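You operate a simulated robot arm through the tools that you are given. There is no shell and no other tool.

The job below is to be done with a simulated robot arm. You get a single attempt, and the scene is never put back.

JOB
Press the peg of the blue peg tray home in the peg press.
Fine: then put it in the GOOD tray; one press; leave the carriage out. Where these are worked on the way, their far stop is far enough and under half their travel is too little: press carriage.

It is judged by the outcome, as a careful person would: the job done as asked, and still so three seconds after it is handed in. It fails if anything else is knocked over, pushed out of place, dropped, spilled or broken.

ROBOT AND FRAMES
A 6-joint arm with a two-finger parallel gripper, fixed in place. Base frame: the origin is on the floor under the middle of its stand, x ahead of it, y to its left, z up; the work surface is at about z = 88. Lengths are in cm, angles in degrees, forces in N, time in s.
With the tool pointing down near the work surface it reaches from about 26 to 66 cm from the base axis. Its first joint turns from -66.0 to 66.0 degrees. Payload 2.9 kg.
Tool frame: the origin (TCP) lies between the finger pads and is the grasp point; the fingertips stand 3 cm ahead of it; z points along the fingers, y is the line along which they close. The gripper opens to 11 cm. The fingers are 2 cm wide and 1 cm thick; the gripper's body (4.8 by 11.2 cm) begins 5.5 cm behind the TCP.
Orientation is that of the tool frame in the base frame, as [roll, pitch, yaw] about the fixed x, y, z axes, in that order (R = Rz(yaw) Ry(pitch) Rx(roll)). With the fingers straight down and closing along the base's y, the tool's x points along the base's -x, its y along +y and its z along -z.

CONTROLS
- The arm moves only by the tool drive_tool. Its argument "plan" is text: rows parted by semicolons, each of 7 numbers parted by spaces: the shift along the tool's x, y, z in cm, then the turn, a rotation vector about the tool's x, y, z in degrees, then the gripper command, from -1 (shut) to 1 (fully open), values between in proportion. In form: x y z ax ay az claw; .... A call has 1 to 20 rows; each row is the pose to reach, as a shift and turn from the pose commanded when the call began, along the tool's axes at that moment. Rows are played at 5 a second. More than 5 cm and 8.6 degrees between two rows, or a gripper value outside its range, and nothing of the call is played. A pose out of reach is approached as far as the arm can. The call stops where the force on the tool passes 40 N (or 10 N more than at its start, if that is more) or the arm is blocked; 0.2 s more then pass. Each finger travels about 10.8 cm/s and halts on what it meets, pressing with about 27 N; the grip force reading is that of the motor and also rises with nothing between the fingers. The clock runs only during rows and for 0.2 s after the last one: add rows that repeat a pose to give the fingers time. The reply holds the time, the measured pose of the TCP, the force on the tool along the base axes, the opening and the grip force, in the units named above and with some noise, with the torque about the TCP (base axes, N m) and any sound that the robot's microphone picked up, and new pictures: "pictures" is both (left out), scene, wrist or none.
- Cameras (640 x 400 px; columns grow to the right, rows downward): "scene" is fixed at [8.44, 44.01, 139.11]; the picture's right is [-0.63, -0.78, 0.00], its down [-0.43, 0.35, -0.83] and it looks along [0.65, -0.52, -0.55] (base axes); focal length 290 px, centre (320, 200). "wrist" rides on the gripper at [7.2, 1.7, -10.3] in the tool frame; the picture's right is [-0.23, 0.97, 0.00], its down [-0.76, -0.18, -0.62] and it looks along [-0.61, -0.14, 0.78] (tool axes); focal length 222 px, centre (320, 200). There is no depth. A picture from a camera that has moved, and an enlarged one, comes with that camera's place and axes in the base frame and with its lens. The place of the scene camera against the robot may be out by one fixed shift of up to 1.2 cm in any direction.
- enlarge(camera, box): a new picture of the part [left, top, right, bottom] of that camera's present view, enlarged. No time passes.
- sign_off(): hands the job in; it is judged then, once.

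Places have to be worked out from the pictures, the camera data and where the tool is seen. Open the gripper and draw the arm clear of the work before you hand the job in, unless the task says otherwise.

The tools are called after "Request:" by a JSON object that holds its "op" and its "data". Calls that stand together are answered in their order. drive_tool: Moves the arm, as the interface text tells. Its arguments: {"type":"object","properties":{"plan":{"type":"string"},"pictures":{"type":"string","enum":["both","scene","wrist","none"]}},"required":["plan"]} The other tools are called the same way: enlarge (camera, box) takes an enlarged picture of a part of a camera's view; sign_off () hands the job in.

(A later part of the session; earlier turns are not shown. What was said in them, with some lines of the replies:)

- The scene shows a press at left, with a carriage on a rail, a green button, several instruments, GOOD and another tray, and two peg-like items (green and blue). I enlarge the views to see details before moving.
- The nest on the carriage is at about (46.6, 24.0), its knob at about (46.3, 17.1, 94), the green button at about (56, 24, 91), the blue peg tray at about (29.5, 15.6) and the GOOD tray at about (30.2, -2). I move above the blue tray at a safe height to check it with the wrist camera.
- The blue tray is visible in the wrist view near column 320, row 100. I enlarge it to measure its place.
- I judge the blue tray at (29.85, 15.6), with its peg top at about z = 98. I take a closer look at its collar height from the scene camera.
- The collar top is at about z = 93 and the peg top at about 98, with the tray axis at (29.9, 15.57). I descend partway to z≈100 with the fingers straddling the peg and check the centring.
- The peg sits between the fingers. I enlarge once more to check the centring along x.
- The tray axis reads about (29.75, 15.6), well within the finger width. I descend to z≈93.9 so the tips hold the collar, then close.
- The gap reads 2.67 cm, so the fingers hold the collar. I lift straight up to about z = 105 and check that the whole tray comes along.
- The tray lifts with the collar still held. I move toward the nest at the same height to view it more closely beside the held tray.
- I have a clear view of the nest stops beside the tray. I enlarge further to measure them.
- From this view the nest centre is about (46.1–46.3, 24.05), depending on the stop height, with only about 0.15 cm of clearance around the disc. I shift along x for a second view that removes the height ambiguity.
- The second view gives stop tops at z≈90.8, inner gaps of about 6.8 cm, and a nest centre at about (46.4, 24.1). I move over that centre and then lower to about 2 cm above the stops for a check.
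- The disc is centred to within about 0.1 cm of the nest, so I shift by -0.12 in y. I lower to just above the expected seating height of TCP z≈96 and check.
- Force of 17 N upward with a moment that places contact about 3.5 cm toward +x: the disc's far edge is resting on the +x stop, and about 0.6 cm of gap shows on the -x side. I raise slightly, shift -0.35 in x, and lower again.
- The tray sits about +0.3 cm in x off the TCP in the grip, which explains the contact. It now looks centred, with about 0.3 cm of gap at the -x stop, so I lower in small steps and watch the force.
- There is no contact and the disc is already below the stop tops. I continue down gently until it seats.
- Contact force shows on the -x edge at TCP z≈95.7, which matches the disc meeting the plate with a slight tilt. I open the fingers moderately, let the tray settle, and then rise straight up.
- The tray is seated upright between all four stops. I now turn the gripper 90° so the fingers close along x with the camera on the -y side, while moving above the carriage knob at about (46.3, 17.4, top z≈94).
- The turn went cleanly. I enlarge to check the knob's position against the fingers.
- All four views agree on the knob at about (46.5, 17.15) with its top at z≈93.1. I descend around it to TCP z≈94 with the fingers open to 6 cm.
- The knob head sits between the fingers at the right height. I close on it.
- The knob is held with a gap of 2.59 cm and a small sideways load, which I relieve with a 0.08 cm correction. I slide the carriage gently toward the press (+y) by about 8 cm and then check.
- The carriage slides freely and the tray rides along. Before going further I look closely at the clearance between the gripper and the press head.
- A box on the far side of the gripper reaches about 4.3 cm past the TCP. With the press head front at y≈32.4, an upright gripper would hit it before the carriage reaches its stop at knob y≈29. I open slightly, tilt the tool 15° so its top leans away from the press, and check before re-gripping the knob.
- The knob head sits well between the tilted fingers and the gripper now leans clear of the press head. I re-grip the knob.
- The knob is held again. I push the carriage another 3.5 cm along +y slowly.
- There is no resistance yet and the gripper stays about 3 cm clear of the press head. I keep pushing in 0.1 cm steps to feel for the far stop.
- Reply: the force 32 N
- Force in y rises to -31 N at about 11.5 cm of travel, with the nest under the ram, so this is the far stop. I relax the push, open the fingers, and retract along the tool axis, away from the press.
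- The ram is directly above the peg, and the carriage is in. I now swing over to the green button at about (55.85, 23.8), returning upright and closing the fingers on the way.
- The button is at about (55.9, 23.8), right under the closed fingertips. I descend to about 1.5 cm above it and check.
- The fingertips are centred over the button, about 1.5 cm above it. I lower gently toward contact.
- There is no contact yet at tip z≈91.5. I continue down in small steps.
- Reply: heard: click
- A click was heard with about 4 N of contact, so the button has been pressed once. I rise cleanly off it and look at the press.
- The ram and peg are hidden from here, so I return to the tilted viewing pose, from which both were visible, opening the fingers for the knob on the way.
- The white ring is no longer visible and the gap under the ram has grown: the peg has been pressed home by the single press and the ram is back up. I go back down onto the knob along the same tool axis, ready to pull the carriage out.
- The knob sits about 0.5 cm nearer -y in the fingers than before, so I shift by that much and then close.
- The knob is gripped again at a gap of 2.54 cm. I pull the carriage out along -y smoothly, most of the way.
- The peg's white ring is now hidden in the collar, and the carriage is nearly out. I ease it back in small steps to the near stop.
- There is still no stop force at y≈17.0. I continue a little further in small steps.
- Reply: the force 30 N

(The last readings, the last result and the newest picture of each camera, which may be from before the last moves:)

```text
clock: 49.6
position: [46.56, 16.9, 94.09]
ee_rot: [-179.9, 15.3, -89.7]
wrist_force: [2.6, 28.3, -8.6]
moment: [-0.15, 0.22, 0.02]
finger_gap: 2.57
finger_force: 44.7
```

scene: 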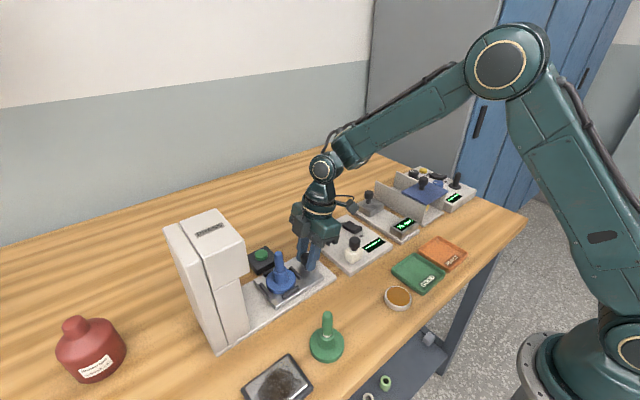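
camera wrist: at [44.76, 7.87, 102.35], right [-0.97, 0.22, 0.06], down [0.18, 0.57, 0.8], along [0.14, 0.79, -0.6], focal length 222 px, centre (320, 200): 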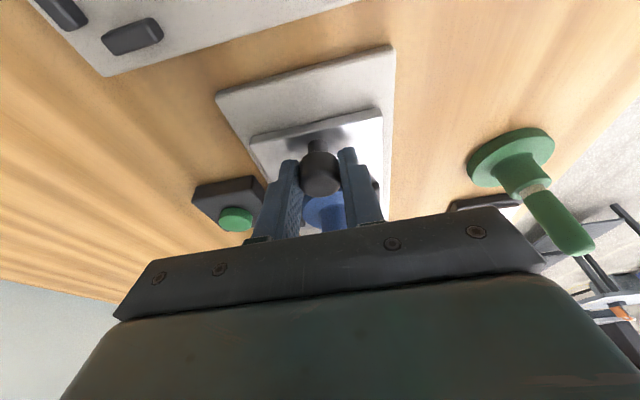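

Fy = 28 N shows the carriage is against its near stop, so it is fully out. I relax, open, retract along the tool axis, and return the tool upright.

Request:
{"op": "drive_tool", "data": {"plan": "-0.15 0 0.04 0 0 0 -1; -0.15 0 0.04 0 0 0 -0.5; -0.15 0 0.04 0 0 0 -0.2; -0.15 0 0.04 0 0 0 -0.2; -0.15 0 -2 0 0 0 -0.2; -0.15 0 -5 0 0 0 -0.2; -0.15 0 -9 0 0 0 -0.2; -0.15 0 -12 0 5 0 -0.2; -0.15 0 -12 0 10 0 -0.2; -0.15 0 -12 0 15 0 -0.2; -0.15 0 -12 0 15 0 -0.2", "pictures": "both"}}

Request:
{"op": "enlarge", "data": {"camera": "scene", "box": [210, 200, 340, 320]}}

```text
clock: 52.0
position: [46.44, 13.69, 105.82]
ee_rot: [180.0, 0.0, -89.9]
wrist_force: [-0.5, 0.6, -0.5]
moment: [0.04, 0.02, 0.02]
finger_gap: 4.42
finger_force: 0.1
camera wrist: at [44.76, 6.38, 116.24], right [-0.97, 0.23, 0.0], down [0.18, 0.76, 0.62], along [0.14, 0.61, -0.78], focal length 222 px, centre (320, 200)
```

scene: 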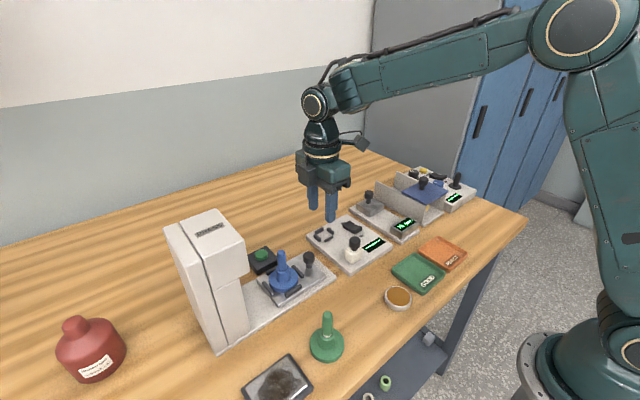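
wrist: 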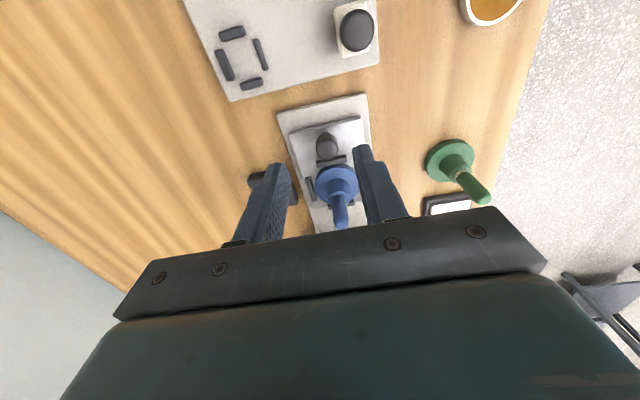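

```text
3.33 times, centred on (275, 260) of scene
camera zoom: at [8.44, 44.01, 139.11], right [-0.63, -0.78, 0.0], down [-0.43, 0.35, -0.83], along [0.65, -0.52, -0.55], focal length 966 px, centre (470, 0)
```

zoom: 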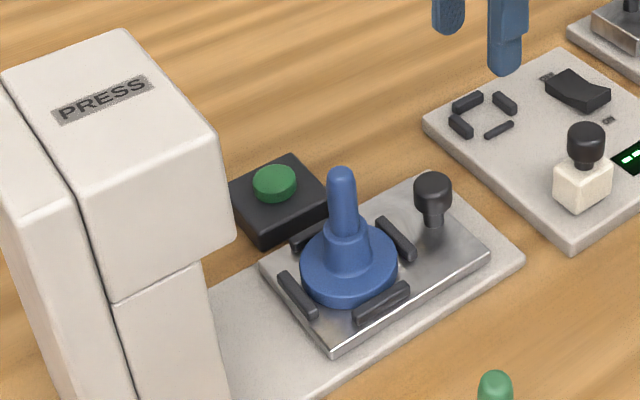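

The peg is home with no ring showing, and the carriage is out with the tray undisturbed. I turn the gripper back to its original yaw while moving above the tray, keeping the height.

Request:
{"op": "drive_tool", "data": {"plan": "-0.6 0 0 0 0 7.5 0.1; -1.4 0 0 0 0 15 0.1; -2.3 0 0 0 0 22.5 0.1; -3.2 0 0 0 0 30 0.1; -4.1 0 0 0 0 37.5 0.1; -5 0 0 0 0 45 0.1; -5.9 0 0 0 0 52.5 0.1; -6.8 0 0 0 0 60 0.1; -7.7 0 0 0 0 67.5 0.1; -8.6 0 0 0 0 75 0.1; -9.5 0 0 0 0 82.5 0.1; -10.3 0 0 0 0 90 0.1; -10.3 0 0 0 0 90 0.1", "pictures": "both"}}

Request:
{"op": "enlarge", "data": {"camera": "wrist", "box": [240, 60, 420, 180]}}

```text
clock: 54.8
position: [46.49, 24.02, 105.93]
ee_rot: [180.0, 0.0, 180.0]
wrist_force: [0.2, -0.7, -0.4]
moment: [0.01, 0.01, -0.02]
finger_gap: 6.06
finger_force: 0.1
camera wrist: at [39.19, 25.68, 116.21], right [0.23, 0.97, 0.0], down [0.76, -0.18, 0.62], along [0.61, -0.14, -0.78], focal length 222 px, centre (320, 200)
```

scene: 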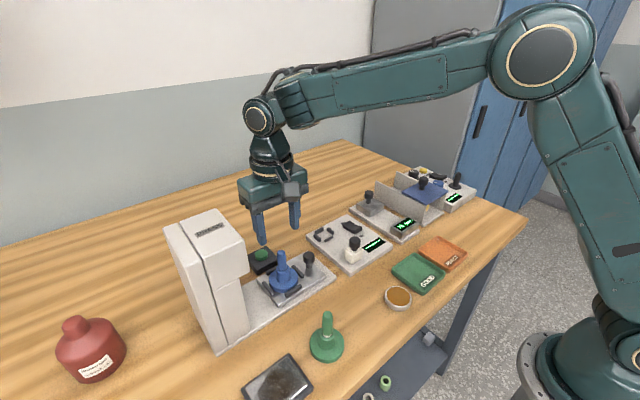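
wrist: 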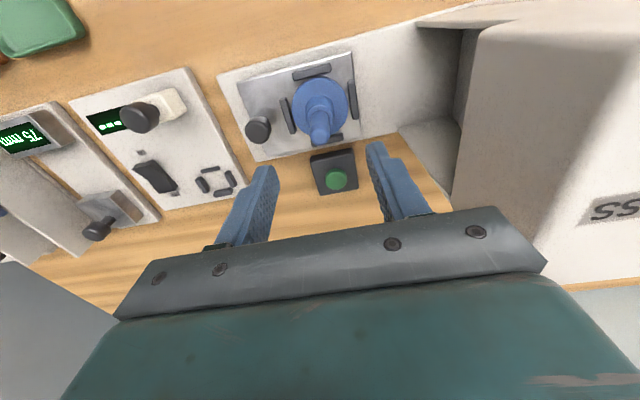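

```text
3.33 times, centred on (330, 120) of wrist
camera zoom: at [39.19, 25.68, 116.21], right [0.23, 0.97, 0.0], down [0.76, -0.18, 0.62], along [0.61, -0.14, -0.78], focal length 740 px, centre (287, 467)
```

zoom: 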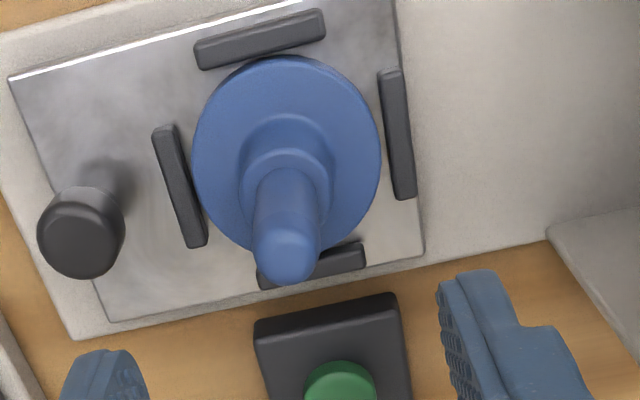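

The tray is at about (46.36, 23.96), right under the gripper. I descend around it to TCP z≈96 with the fingers open.

Request:
{"op": "drive_tool", "data": {"plan": "0.1 0 3 0 0 0 0.1; 0.1 0 6 0 0 0 0.1; 0.1 0 8.5 0 0 0 0.1; 0.1 0 9.8 0 0 0 0.1; 0.1 0 9.8 0 0 0 0.1", "pictures": "both"}}

Request:
{"op": "enlarge", "data": {"camera": "wrist", "box": [230, 90, 410, 220]}}

Request:
{"op": "enlarge", "data": {"camera": "scene", "box": [230, 210, 350, 320]}}

```text
clock: 56.0
position: [46.27, 23.91, 95.9]
ee_rot: [-180.0, 0.0, 180.0]
wrist_force: [0.1, -0.1, 0.2]
moment: [-0.03, -0.01, -0.02]
finger_gap: 6.05
finger_force: 0.0
camera wrist: at [39.07, 25.6, 106.31], right [0.23, 0.97, 0.0], down [0.76, -0.18, 0.62], along [0.61, -0.14, -0.78], focal length 222 px, centre (320, 200)
```

scene: 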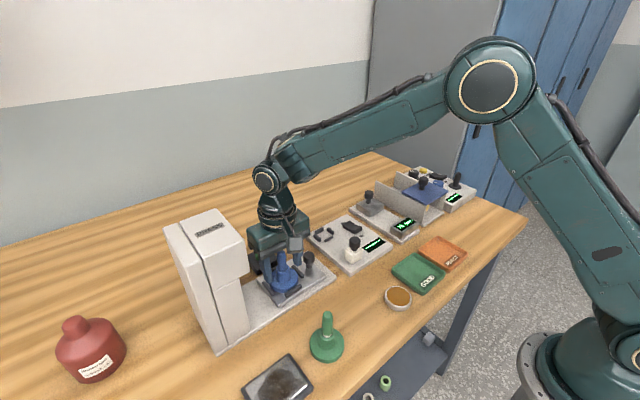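
wrist: 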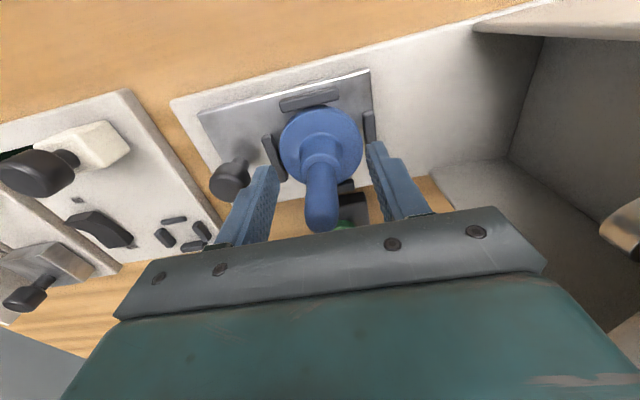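

```text
3.08 times, centred on (320, 155) of wrist
camera zoom: at [39.07, 25.6, 106.31], right [0.23, 0.97, 0.0], down [0.76, -0.18, 0.62], along [0.61, -0.14, -0.78], focal length 684 px, centre (320, 338)
```

zoom: 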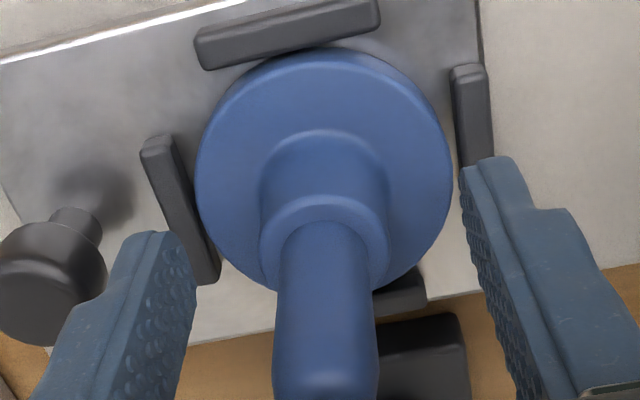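

```text
3.64 times, centred on (290, 265) of scene
camera zoom: at [8.44, 44.01, 139.11], right [-0.63, -0.78, 0.0], down [-0.43, 0.35, -0.83], along [0.65, -0.52, -0.55], focal length 1054 px, centre (429, -36)
```

zoom: 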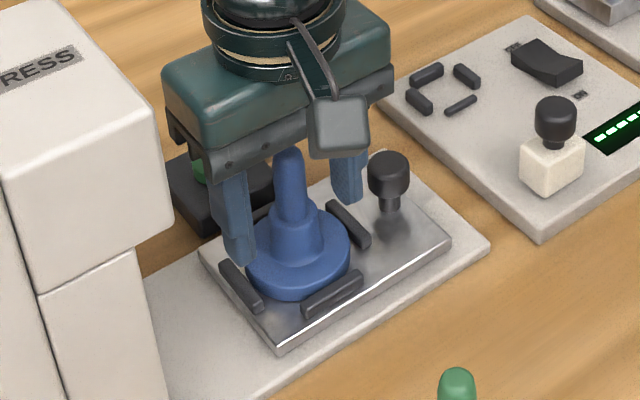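

The collar is centred between the fingers. I close on it.

Request:
{"op": "drive_tool", "data": {"plan": "-0.05 0 0 0 0 0 -0.2; -0.05 0 0 0 0 0 -0.6; -0.05 0 0 0 0 0 -1; -0.05 0 0 0 0 0 -1; -0.05 0 0 0 0 0 -1", "pictures": "none"}}

```text
clock: 57.2
position: [46.49, 23.93, 96.0]
ee_rot: [-180.0, 0.1, -179.9]
wrist_force: [-0.5, 0.2, 0.7]
moment: [-0.03, -0.02, 0.01]
finger_gap: 2.66
finger_force: 27.1
```

The collar is held at 2.66 cm. I lift straight out of the nest.

Request:
{"op": "drive_tool", "data": {"plan": "0 0 -0.5 0 0 0 -1; 0 0 -1.2 0 0 0 -1; 0 0 -2.2 0 0 0 -1; 0 0 -4.5 0 0 0 -1; 0 0 -7.5 0 0 0 -1; 0 0 -10.5 0 0 0 -1; 0 0 -11 0 0 0 -1; 0 0 -11 0 0 0 -1", "pictures": "both"}}

Request:
{"op": "enlarge", "data": {"camera": "scene", "box": [210, 180, 350, 320]}}

```text
clock: 59.0
position: [46.38, 23.8, 107.06]
ee_rot: [-180.0, 0.0, -179.9]
wrist_force: [0.7, 0.3, -0.4]
moment: [0.02, 0.02, -0.01]
finger_gap: 2.66
finger_force: 26.9
camera wrist: at [39.09, 25.54, 117.42], right [0.23, 0.97, 0.0], down [0.76, -0.18, 0.62], along [0.61, -0.14, -0.78], focal length 222 px, centre (320, 200)
```

scene: 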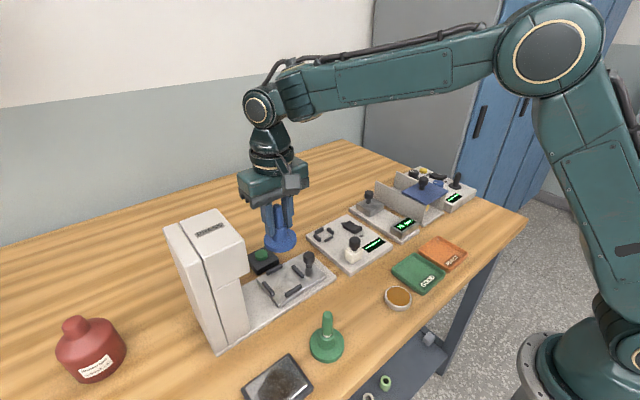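
wrist: 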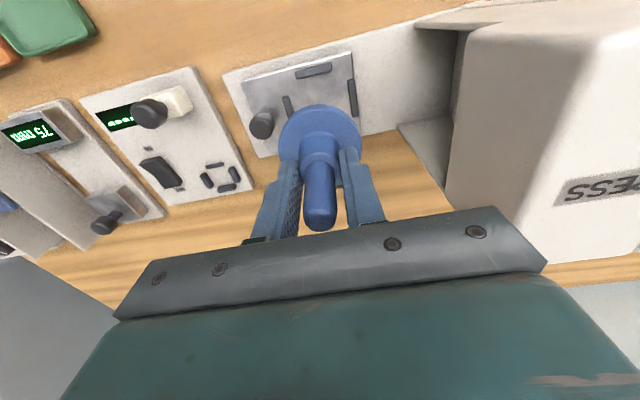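

```text
2.86 times, centred on (280, 250) of scene
camera zoom: at [8.44, 44.01, 139.11], right [-0.63, -0.78, 0.0], down [-0.43, 0.35, -0.83], along [0.65, -0.52, -0.55], focal length 828 px, centre (434, 57)
```

zoom: 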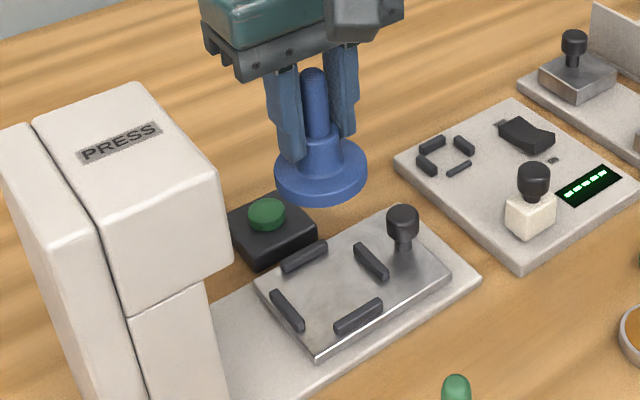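

The tray came out cleanly with the peg home, and the carriage stays out. I carry it at this height toward the GOOD tray, stopping beside it for a measuring view.

Request:
{"op": "drive_tool", "data": {"plan": "0.8 -1 0 0 0 0 -1; 2.4 -3 0 0 0 0 -1; 4.2 -5.2 0 0 0 0 -1; 6 -7.4 0 0 0 0 -1; 7.8 -9.6 0 0 0 0 -1; 9.6 -11.8 0 0 0 0 -1; 11.4 -14 0 0 0 0 -1; 13.2 -16 0 0 0 0 -1; 15 -17.6 0 0 0 0 -1; 16.1 -18.6 0 0 0 0 -1; 16.1 -18.6 0 0 0 0 -1", "pictures": "both"}}

Request:
{"op": "enlarge", "data": {"camera": "wrist", "box": [170, 40, 370, 190]}}

```text
clock: 61.4
position: [30.4, 5.34, 107.06]
ee_rot: [180.0, -0.1, -179.9]
wrist_force: [0.0, 0.3, -0.1]
moment: [-0.03, 0.0, -0.04]
finger_gap: 2.68
finger_force: 26.6
camera wrist: at [23.0, 6.93, 117.4], right [0.23, 0.97, 0.0], down [0.76, -0.18, 0.62], along [0.61, -0.14, -0.78], focal length 222 px, centre (320, 200)
```

scene: 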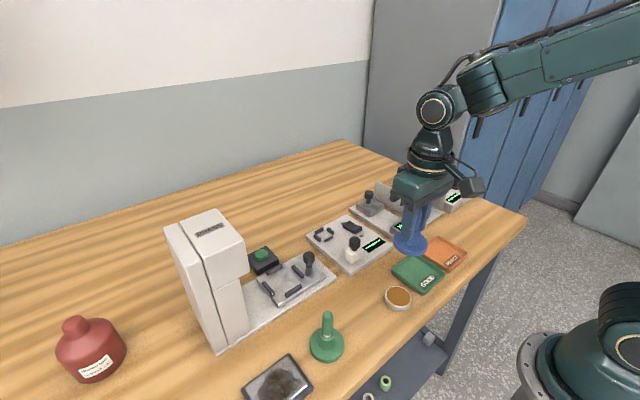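
wrist: 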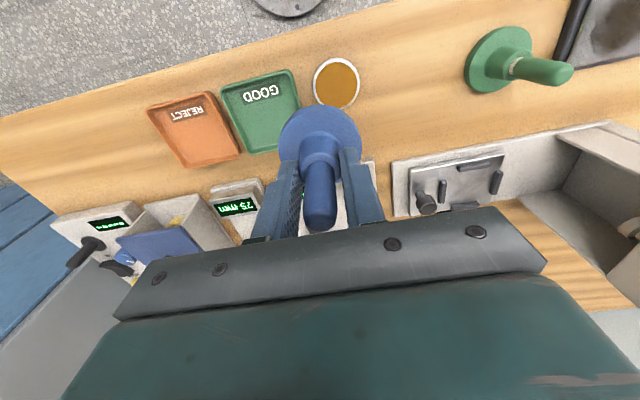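

```text
2.67 times, centred on (270, 115) of wrist
camera zoom: at [23.0, 6.93, 117.4], right [0.23, 0.97, 0.0], down [0.76, -0.18, 0.62], along [0.61, -0.14, -0.78], focal length 592 px, centre (453, 427)
```

zoom: 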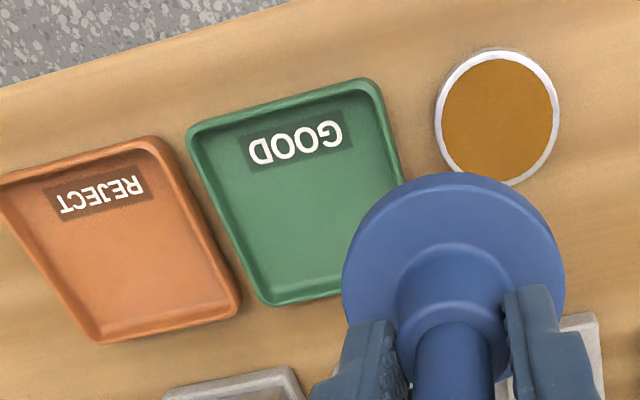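

The GOOD tray's corners put its centre at about (30.4, -1.5), with an outer size of about 8.5 cm. I move the held tray over it and lower to about 3 cm above its floor for a check.

Request:
{"op": "drive_tool", "data": {"plan": "0.02 -1.5 0 0 0 0 -1; 0.02 -4 0 0 0 0 -1; 0.02 -6 0 0 0 0 -1; 0.02 -6.8 0 0 0 0 -1; 0.02 -6.8 2.5 0 0 0 -1; 0.02 -6.8 5.5 0 0 0 -1; 0.02 -6.8 8 0 0 0 -1; 0.02 -6.8 9.5 0 0 0 -1; 0.02 -6.8 9.5 0 0 0 -1", "pictures": "both"}}

Request:
{"op": "enlarge", "data": {"camera": "wrist", "box": [220, 70, 420, 200]}}

Request:
{"op": "enlarge", "data": {"camera": "scene", "box": [360, 210, 500, 320]}}

```text
clock: 63.4
position: [30.36, -1.37, 97.54]
ee_rot: [180.0, 0.1, -179.9]
wrist_force: [-0.1, -0.3, -0.7]
moment: [0.01, -0.02, 0.02]
finger_gap: 2.68
finger_force: 26.9
camera wrist: at [23.04, 0.23, 107.84], right [0.23, 0.97, 0.0], down [0.76, -0.18, 0.62], along [0.61, -0.14, -0.78], focal length 222 px, centre (320, 200)
```

scene: 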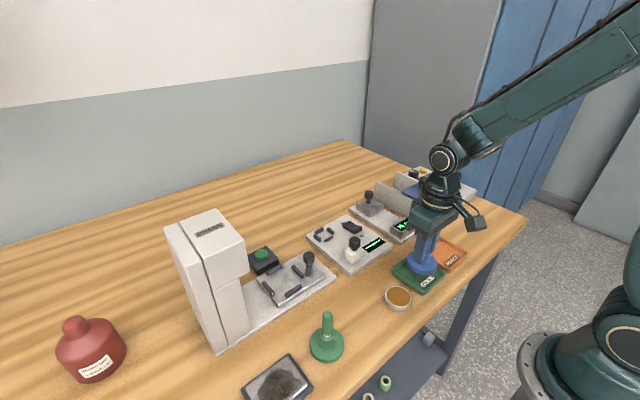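
wrist: 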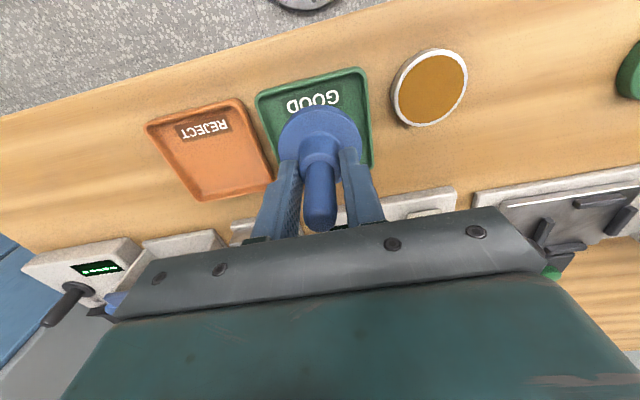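

```text
3.08 times, centred on (320, 135) of wrist
camera zoom: at [23.04, 0.23, 107.84], right [0.23, 0.97, 0.0], down [0.76, -0.18, 0.62], along [0.61, -0.14, -0.78], focal length 684 px, centre (320, 400)
```

zoom: 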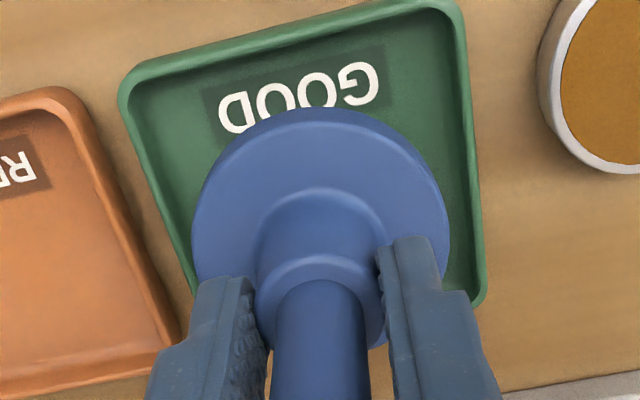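

```text
3.64 times, centred on (430, 265) of scene
camera zoom: at [8.44, 44.01, 139.11], right [-0.63, -0.78, 0.0], down [-0.43, 0.35, -0.83], along [0.65, -0.52, -0.55], focal length 1054 px, centre (-80, -36)
```

zoom: 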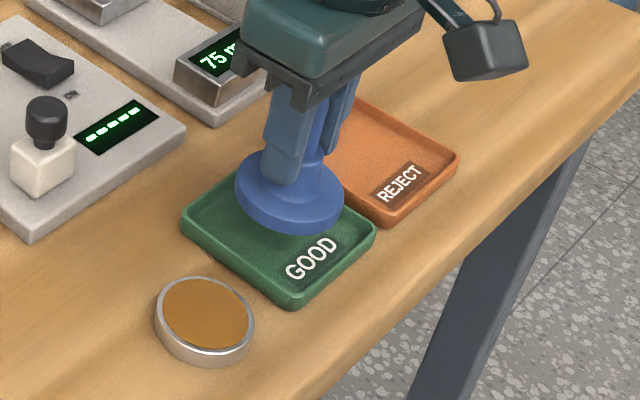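

The disc is centred over the GOOD tray to within about 0.1 cm. I lower until just above the floor.

Request:
{"op": "drive_tool", "data": {"plan": "-0.05 0 0.8 0 0 0 -1; -0.05 0 1.6 0 0 0 -1; -0.05 0 2.3 0 0 0 -1; -0.05 0 2.6 0 0 0 -1; -0.05 0 2.6 0 0 0 -1", "pictures": "none"}}

```text
clock: 64.6
position: [30.39, -1.44, 94.9]
ee_rot: [-179.9, -0.1, 180.0]
wrist_force: [-0.2, 0.3, -0.7]
moment: [0.03, -0.03, 0.0]
finger_gap: 2.68
finger_force: 27.2
```

There is no contact yet at z = 94.9. I continue in small steps.

Request:
{"op": "drive_tool", "data": {"plan": "0 0 0.1 0 0 0 -1; 0 0 0.2 0 0 0 -1; 0 0 0.3 0 0 0 -1; 0 0 0.3 0 0 0 -1", "pictures": "none"}}

```text
clock: 65.6
position: [30.37, -1.46, 94.59]
ee_rot: [-180.0, -0.1, -180.0]
wrist_force: [0.0, -0.6, -1.1]
moment: [-0.01, -0.01, 0.04]
finger_gap: 2.65
finger_force: 27.0
```

Still free at z = 94.6. I lower a little more.

Request:
{"op": "drive_tool", "data": {"plan": "0 0 0.08 0 0 0 -1; 0 0 0.16 0 0 0 -1; 0 0 0.24 0 0 0 -1; 0 0 0.24 0 0 0 -1", "pictures": "wrist"}}

Request:
{"op": "enlarge", "data": {"camera": "scene", "box": [360, 210, 500, 320]}}

```text
clock: 66.6
position: [30.41, -1.43, 94.39]
ee_rot: [-180.0, 0.0, -180.0]
wrist_force: [0.5, 0.2, 0.1]
moment: [-0.03, -0.07, 0.03]
finger_gap: 2.69
finger_force: 26.4
camera wrist: at [23.15, 0.2, 104.78], right [0.23, 0.97, 0.0], down [0.76, -0.18, 0.62], along [0.61, -0.14, -0.78], focal length 222 px, centre (320, 200)
```

wrist: 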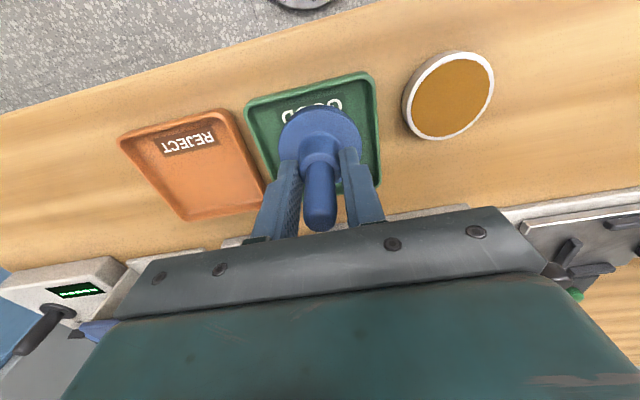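

```text
3.64 times, centred on (430, 265) of scene
camera zoom: at [8.44, 44.01, 139.11], right [-0.63, -0.78, 0.0], down [-0.43, 0.35, -0.83], along [0.65, -0.52, -0.55], focal length 1054 px, centre (-80, -36)
```

zoom: 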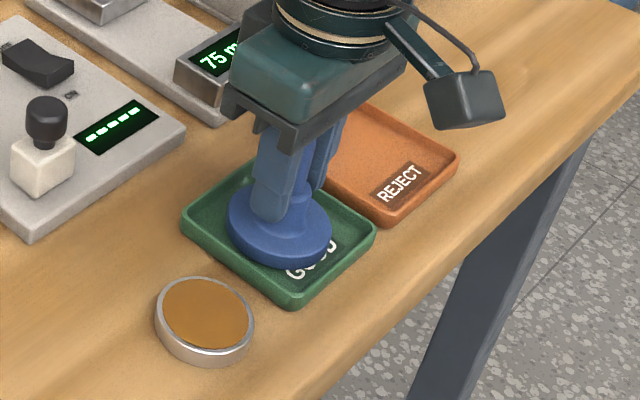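

The vertical force has begun to shift slightly, so the disc is almost touching the tray floor. I lower another 0.15 cm.

Request:
{"op": "drive_tool", "data": {"plan": "0 0 0.05 0 0 0 -1; 0 0 0.1 0 0 0 -1; 0 0 0.15 0 0 0 -1; 0 0 0.15 0 0 0 -1", "pictures": "none"}}

```text
clock: 67.6
position: [30.36, -1.42, 94.15]
ee_rot: [180.0, 0.0, 180.0]
wrist_force: [0.9, 0.9, -1.6]
moment: [0.02, 0.05, 0.03]
finger_gap: 2.68
finger_force: 27.0
```

Still no contact at z≈94.2. I continue down slowly.

Request:
{"op": "drive_tool", "data": {"plan": "0 0 0.05 0 0 0 -1; 0 0 0.1 0 0 0 -1; 0 0 0.15 0 0 0 -1; 0 0 0.15 0 0 0 -1", "pictures": "none"}}

```text
clock: 68.6
position: [30.48, -1.55, 94.19]
ee_rot: [180.0, 0.2, -179.9]
wrist_force: [-3.5, 2.2, 20.7]
moment: [0.07, 0.11, 0.0]
finger_gap: 2.66
finger_force: 26.9
```

Contact at 20.7 N: the disc is resting on the GOOD tray floor. I relieve the load, open the fingers, wait, and rise straight up.

Request:
{"op": "drive_tool", "data": {"plan": "0 0 -0.1 0 0 0 -1; 0 0 -0.1 0 0 0 -0.6; 0 0 -0.1 0 0 0 -0.2; 0 0 -0.1 0 0 0 -0.1; 0 0 -0.1 0 0 0 -0.1; 0 0 -2 0 0 0 -0.1; 0 0 -5 0 0 0 -0.1; 0 0 -9 0 0 0 -0.1; 0 0 -13 0 0 0 -0.1; 0 0 -16 0 0 0 -0.1; 0 0 -16 0 0 0 -0.1", "pictures": "both"}}

Request:
{"op": "enlarge", "data": {"camera": "wrist", "box": [220, 40, 420, 180]}}

Request:
{"op": "enlarge", "data": {"camera": "scene", "box": [360, 210, 500, 320]}}

```text
clock: 71.0
position: [30.43, -1.39, 110.19]
ee_rot: [-180.0, 0.0, -179.9]
wrist_force: [-0.1, -0.1, 0.4]
moment: [0.01, 0.0, -0.01]
finger_gap: 4.96
finger_force: 0.1
camera wrist: at [23.16, 0.25, 120.56], right [0.23, 0.97, 0.0], down [0.76, -0.18, 0.62], along [0.61, -0.14, -0.78], focal length 222 px, centre (320, 200)
```

scene: 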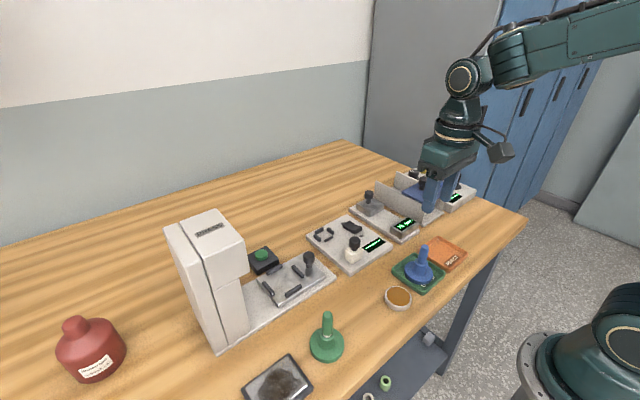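
wrist: 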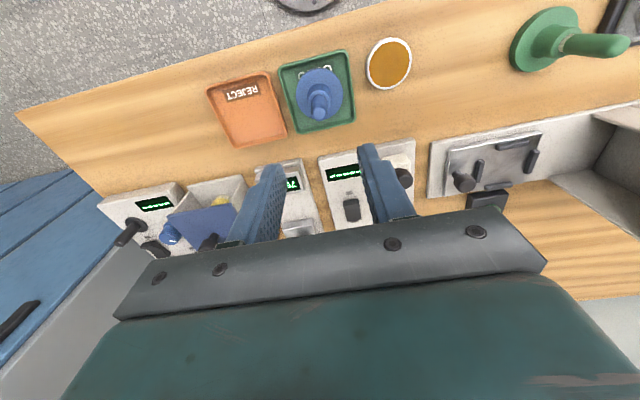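

```text
2.86 times, centred on (320, 110) of wrist
camera zoom: at [23.16, 0.25, 120.56], right [0.23, 0.97, 0.0], down [0.76, -0.18, 0.62], along [0.61, -0.14, -0.78], focal length 635 px, centre (320, 457)
```

zoom: 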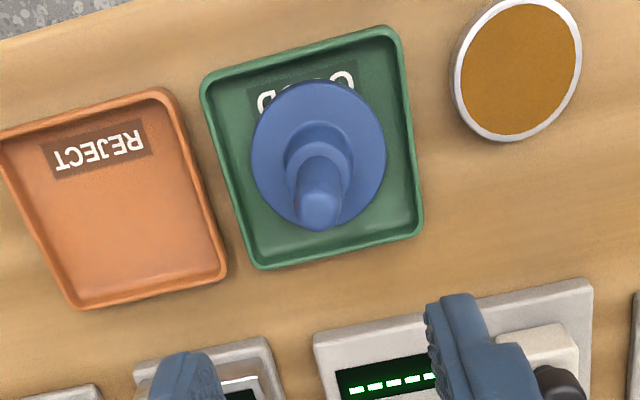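

```text
3.64 times, centred on (430, 265) of scene
camera zoom: at [8.44, 44.01, 139.11], right [-0.63, -0.78, 0.0], down [-0.43, 0.35, -0.83], along [0.65, -0.52, -0.55], focal length 1054 px, centre (-80, -36)
```

zoom: 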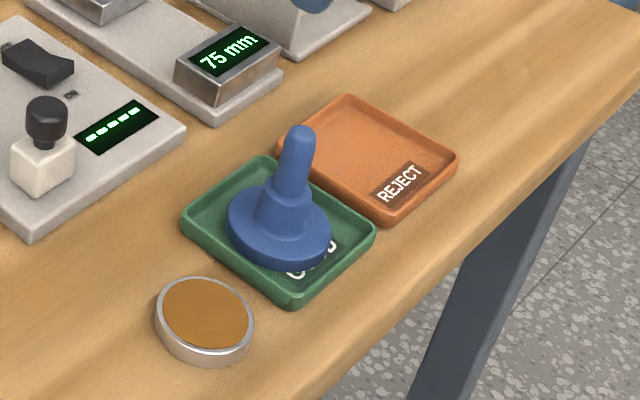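

The blue peg tray stands upright in the GOOD tray with its peg home. I draw the arm well clear with the gripper open and check the whole scene, including the carriage.

Request:
{"op": "drive_tool", "data": {"plan": "-2 1.5 -2.5 0 0 0 0.3; -5 3.5 -5 0 0 0 0.7; -8 5.5 -8 0 0 0 1; -11 7.5 -11 0 0 0 1; -13 9 -12.5 0 0 0 1; -13 9 -12.5 0 0 0 1; -13 9 -12.5 0 0 0 1", "pictures": "both"}}

Request:
{"op": "enlarge", "data": {"camera": "scene", "box": [190, 200, 350, 330]}}

Request:
{"op": "enlarge", "data": {"camera": "scene", "box": [300, 200, 480, 330]}}

```text
clock: 72.6
position: [43.27, 7.68, 122.57]
ee_rot: [180.0, 0.0, -179.9]
wrist_force: [0.0, 0.3, 0.9]
moment: [-0.01, 0.02, -0.02]
finger_gap: 10.99
finger_force: 0.2
camera wrist: at [36.03, 9.31, 132.9], right [0.23, 0.97, 0.0], down [0.76, -0.18, 0.62], along [0.61, -0.14, -0.78], focal length 222 px, centre (320, 200)
```

scene: 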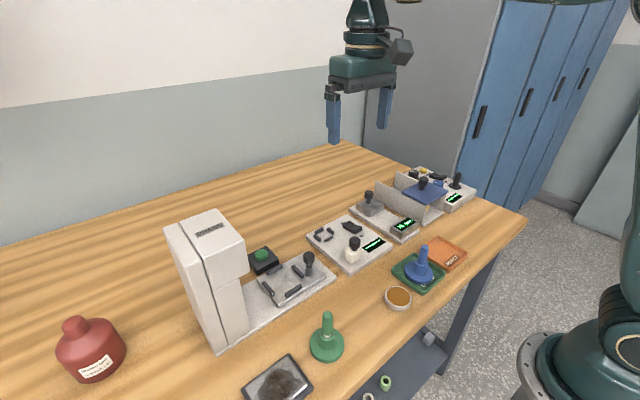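
wrist: 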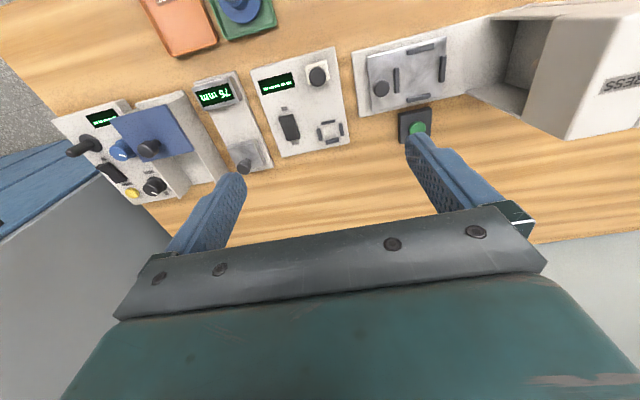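

```text
3.08 times, centred on (270, 265) of scene
camera zoom: at [8.44, 44.01, 139.11], right [-0.63, -0.78, 0.0], down [-0.43, 0.35, -0.83], along [0.65, -0.52, -0.55], focal length 892 px, centre (474, 0)
```

zoom: 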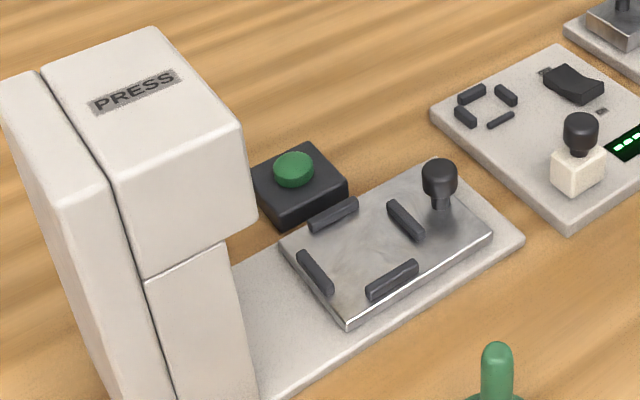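

```text
3.08 times, centred on (390, 265) of scene
camera zoom: at [8.44, 44.01, 139.11], right [-0.63, -0.78, 0.0], down [-0.43, 0.35, -0.83], along [0.65, -0.52, -0.55], focal length 892 px, centre (105, 0)
```

zoom: 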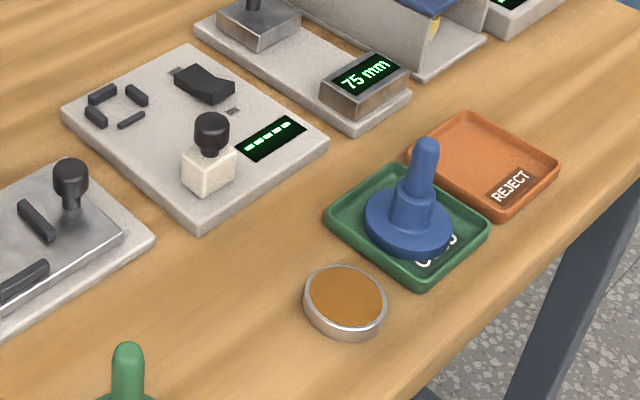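

The pictures show the peg home, the tray standing in the GOOD tray, the carriage out and everything else in place. The arm is clear and the gripper is open, so I hand the job in.

Request:
{"op": "sign_off", "data": {}}

```text
The job is handed in.
```

The blue tray's peg is pressed home and the tray now stands upright in the GOOD tray. I handed the job in; no verdict has come back yet.

- **Press:** I pushed the carriage in to its far stop and pressed the green button once, with one click heard. The white ring on the peg is no longer visible, so the peg is down in its collar.
- **Carriage:** I pulled it back out to its near stop and left it there, empty.
- **Contact on the way:** The first time I lowered the tray into the carriage nest, its edge caught one of the stops with about 17 N. I lifted it, moved it over by about 0.35 cm and seated it properly.
- **End state:** In the last pictures nothing else looks moved or knocked over. The gripper is open and the arm is well clear of the work.
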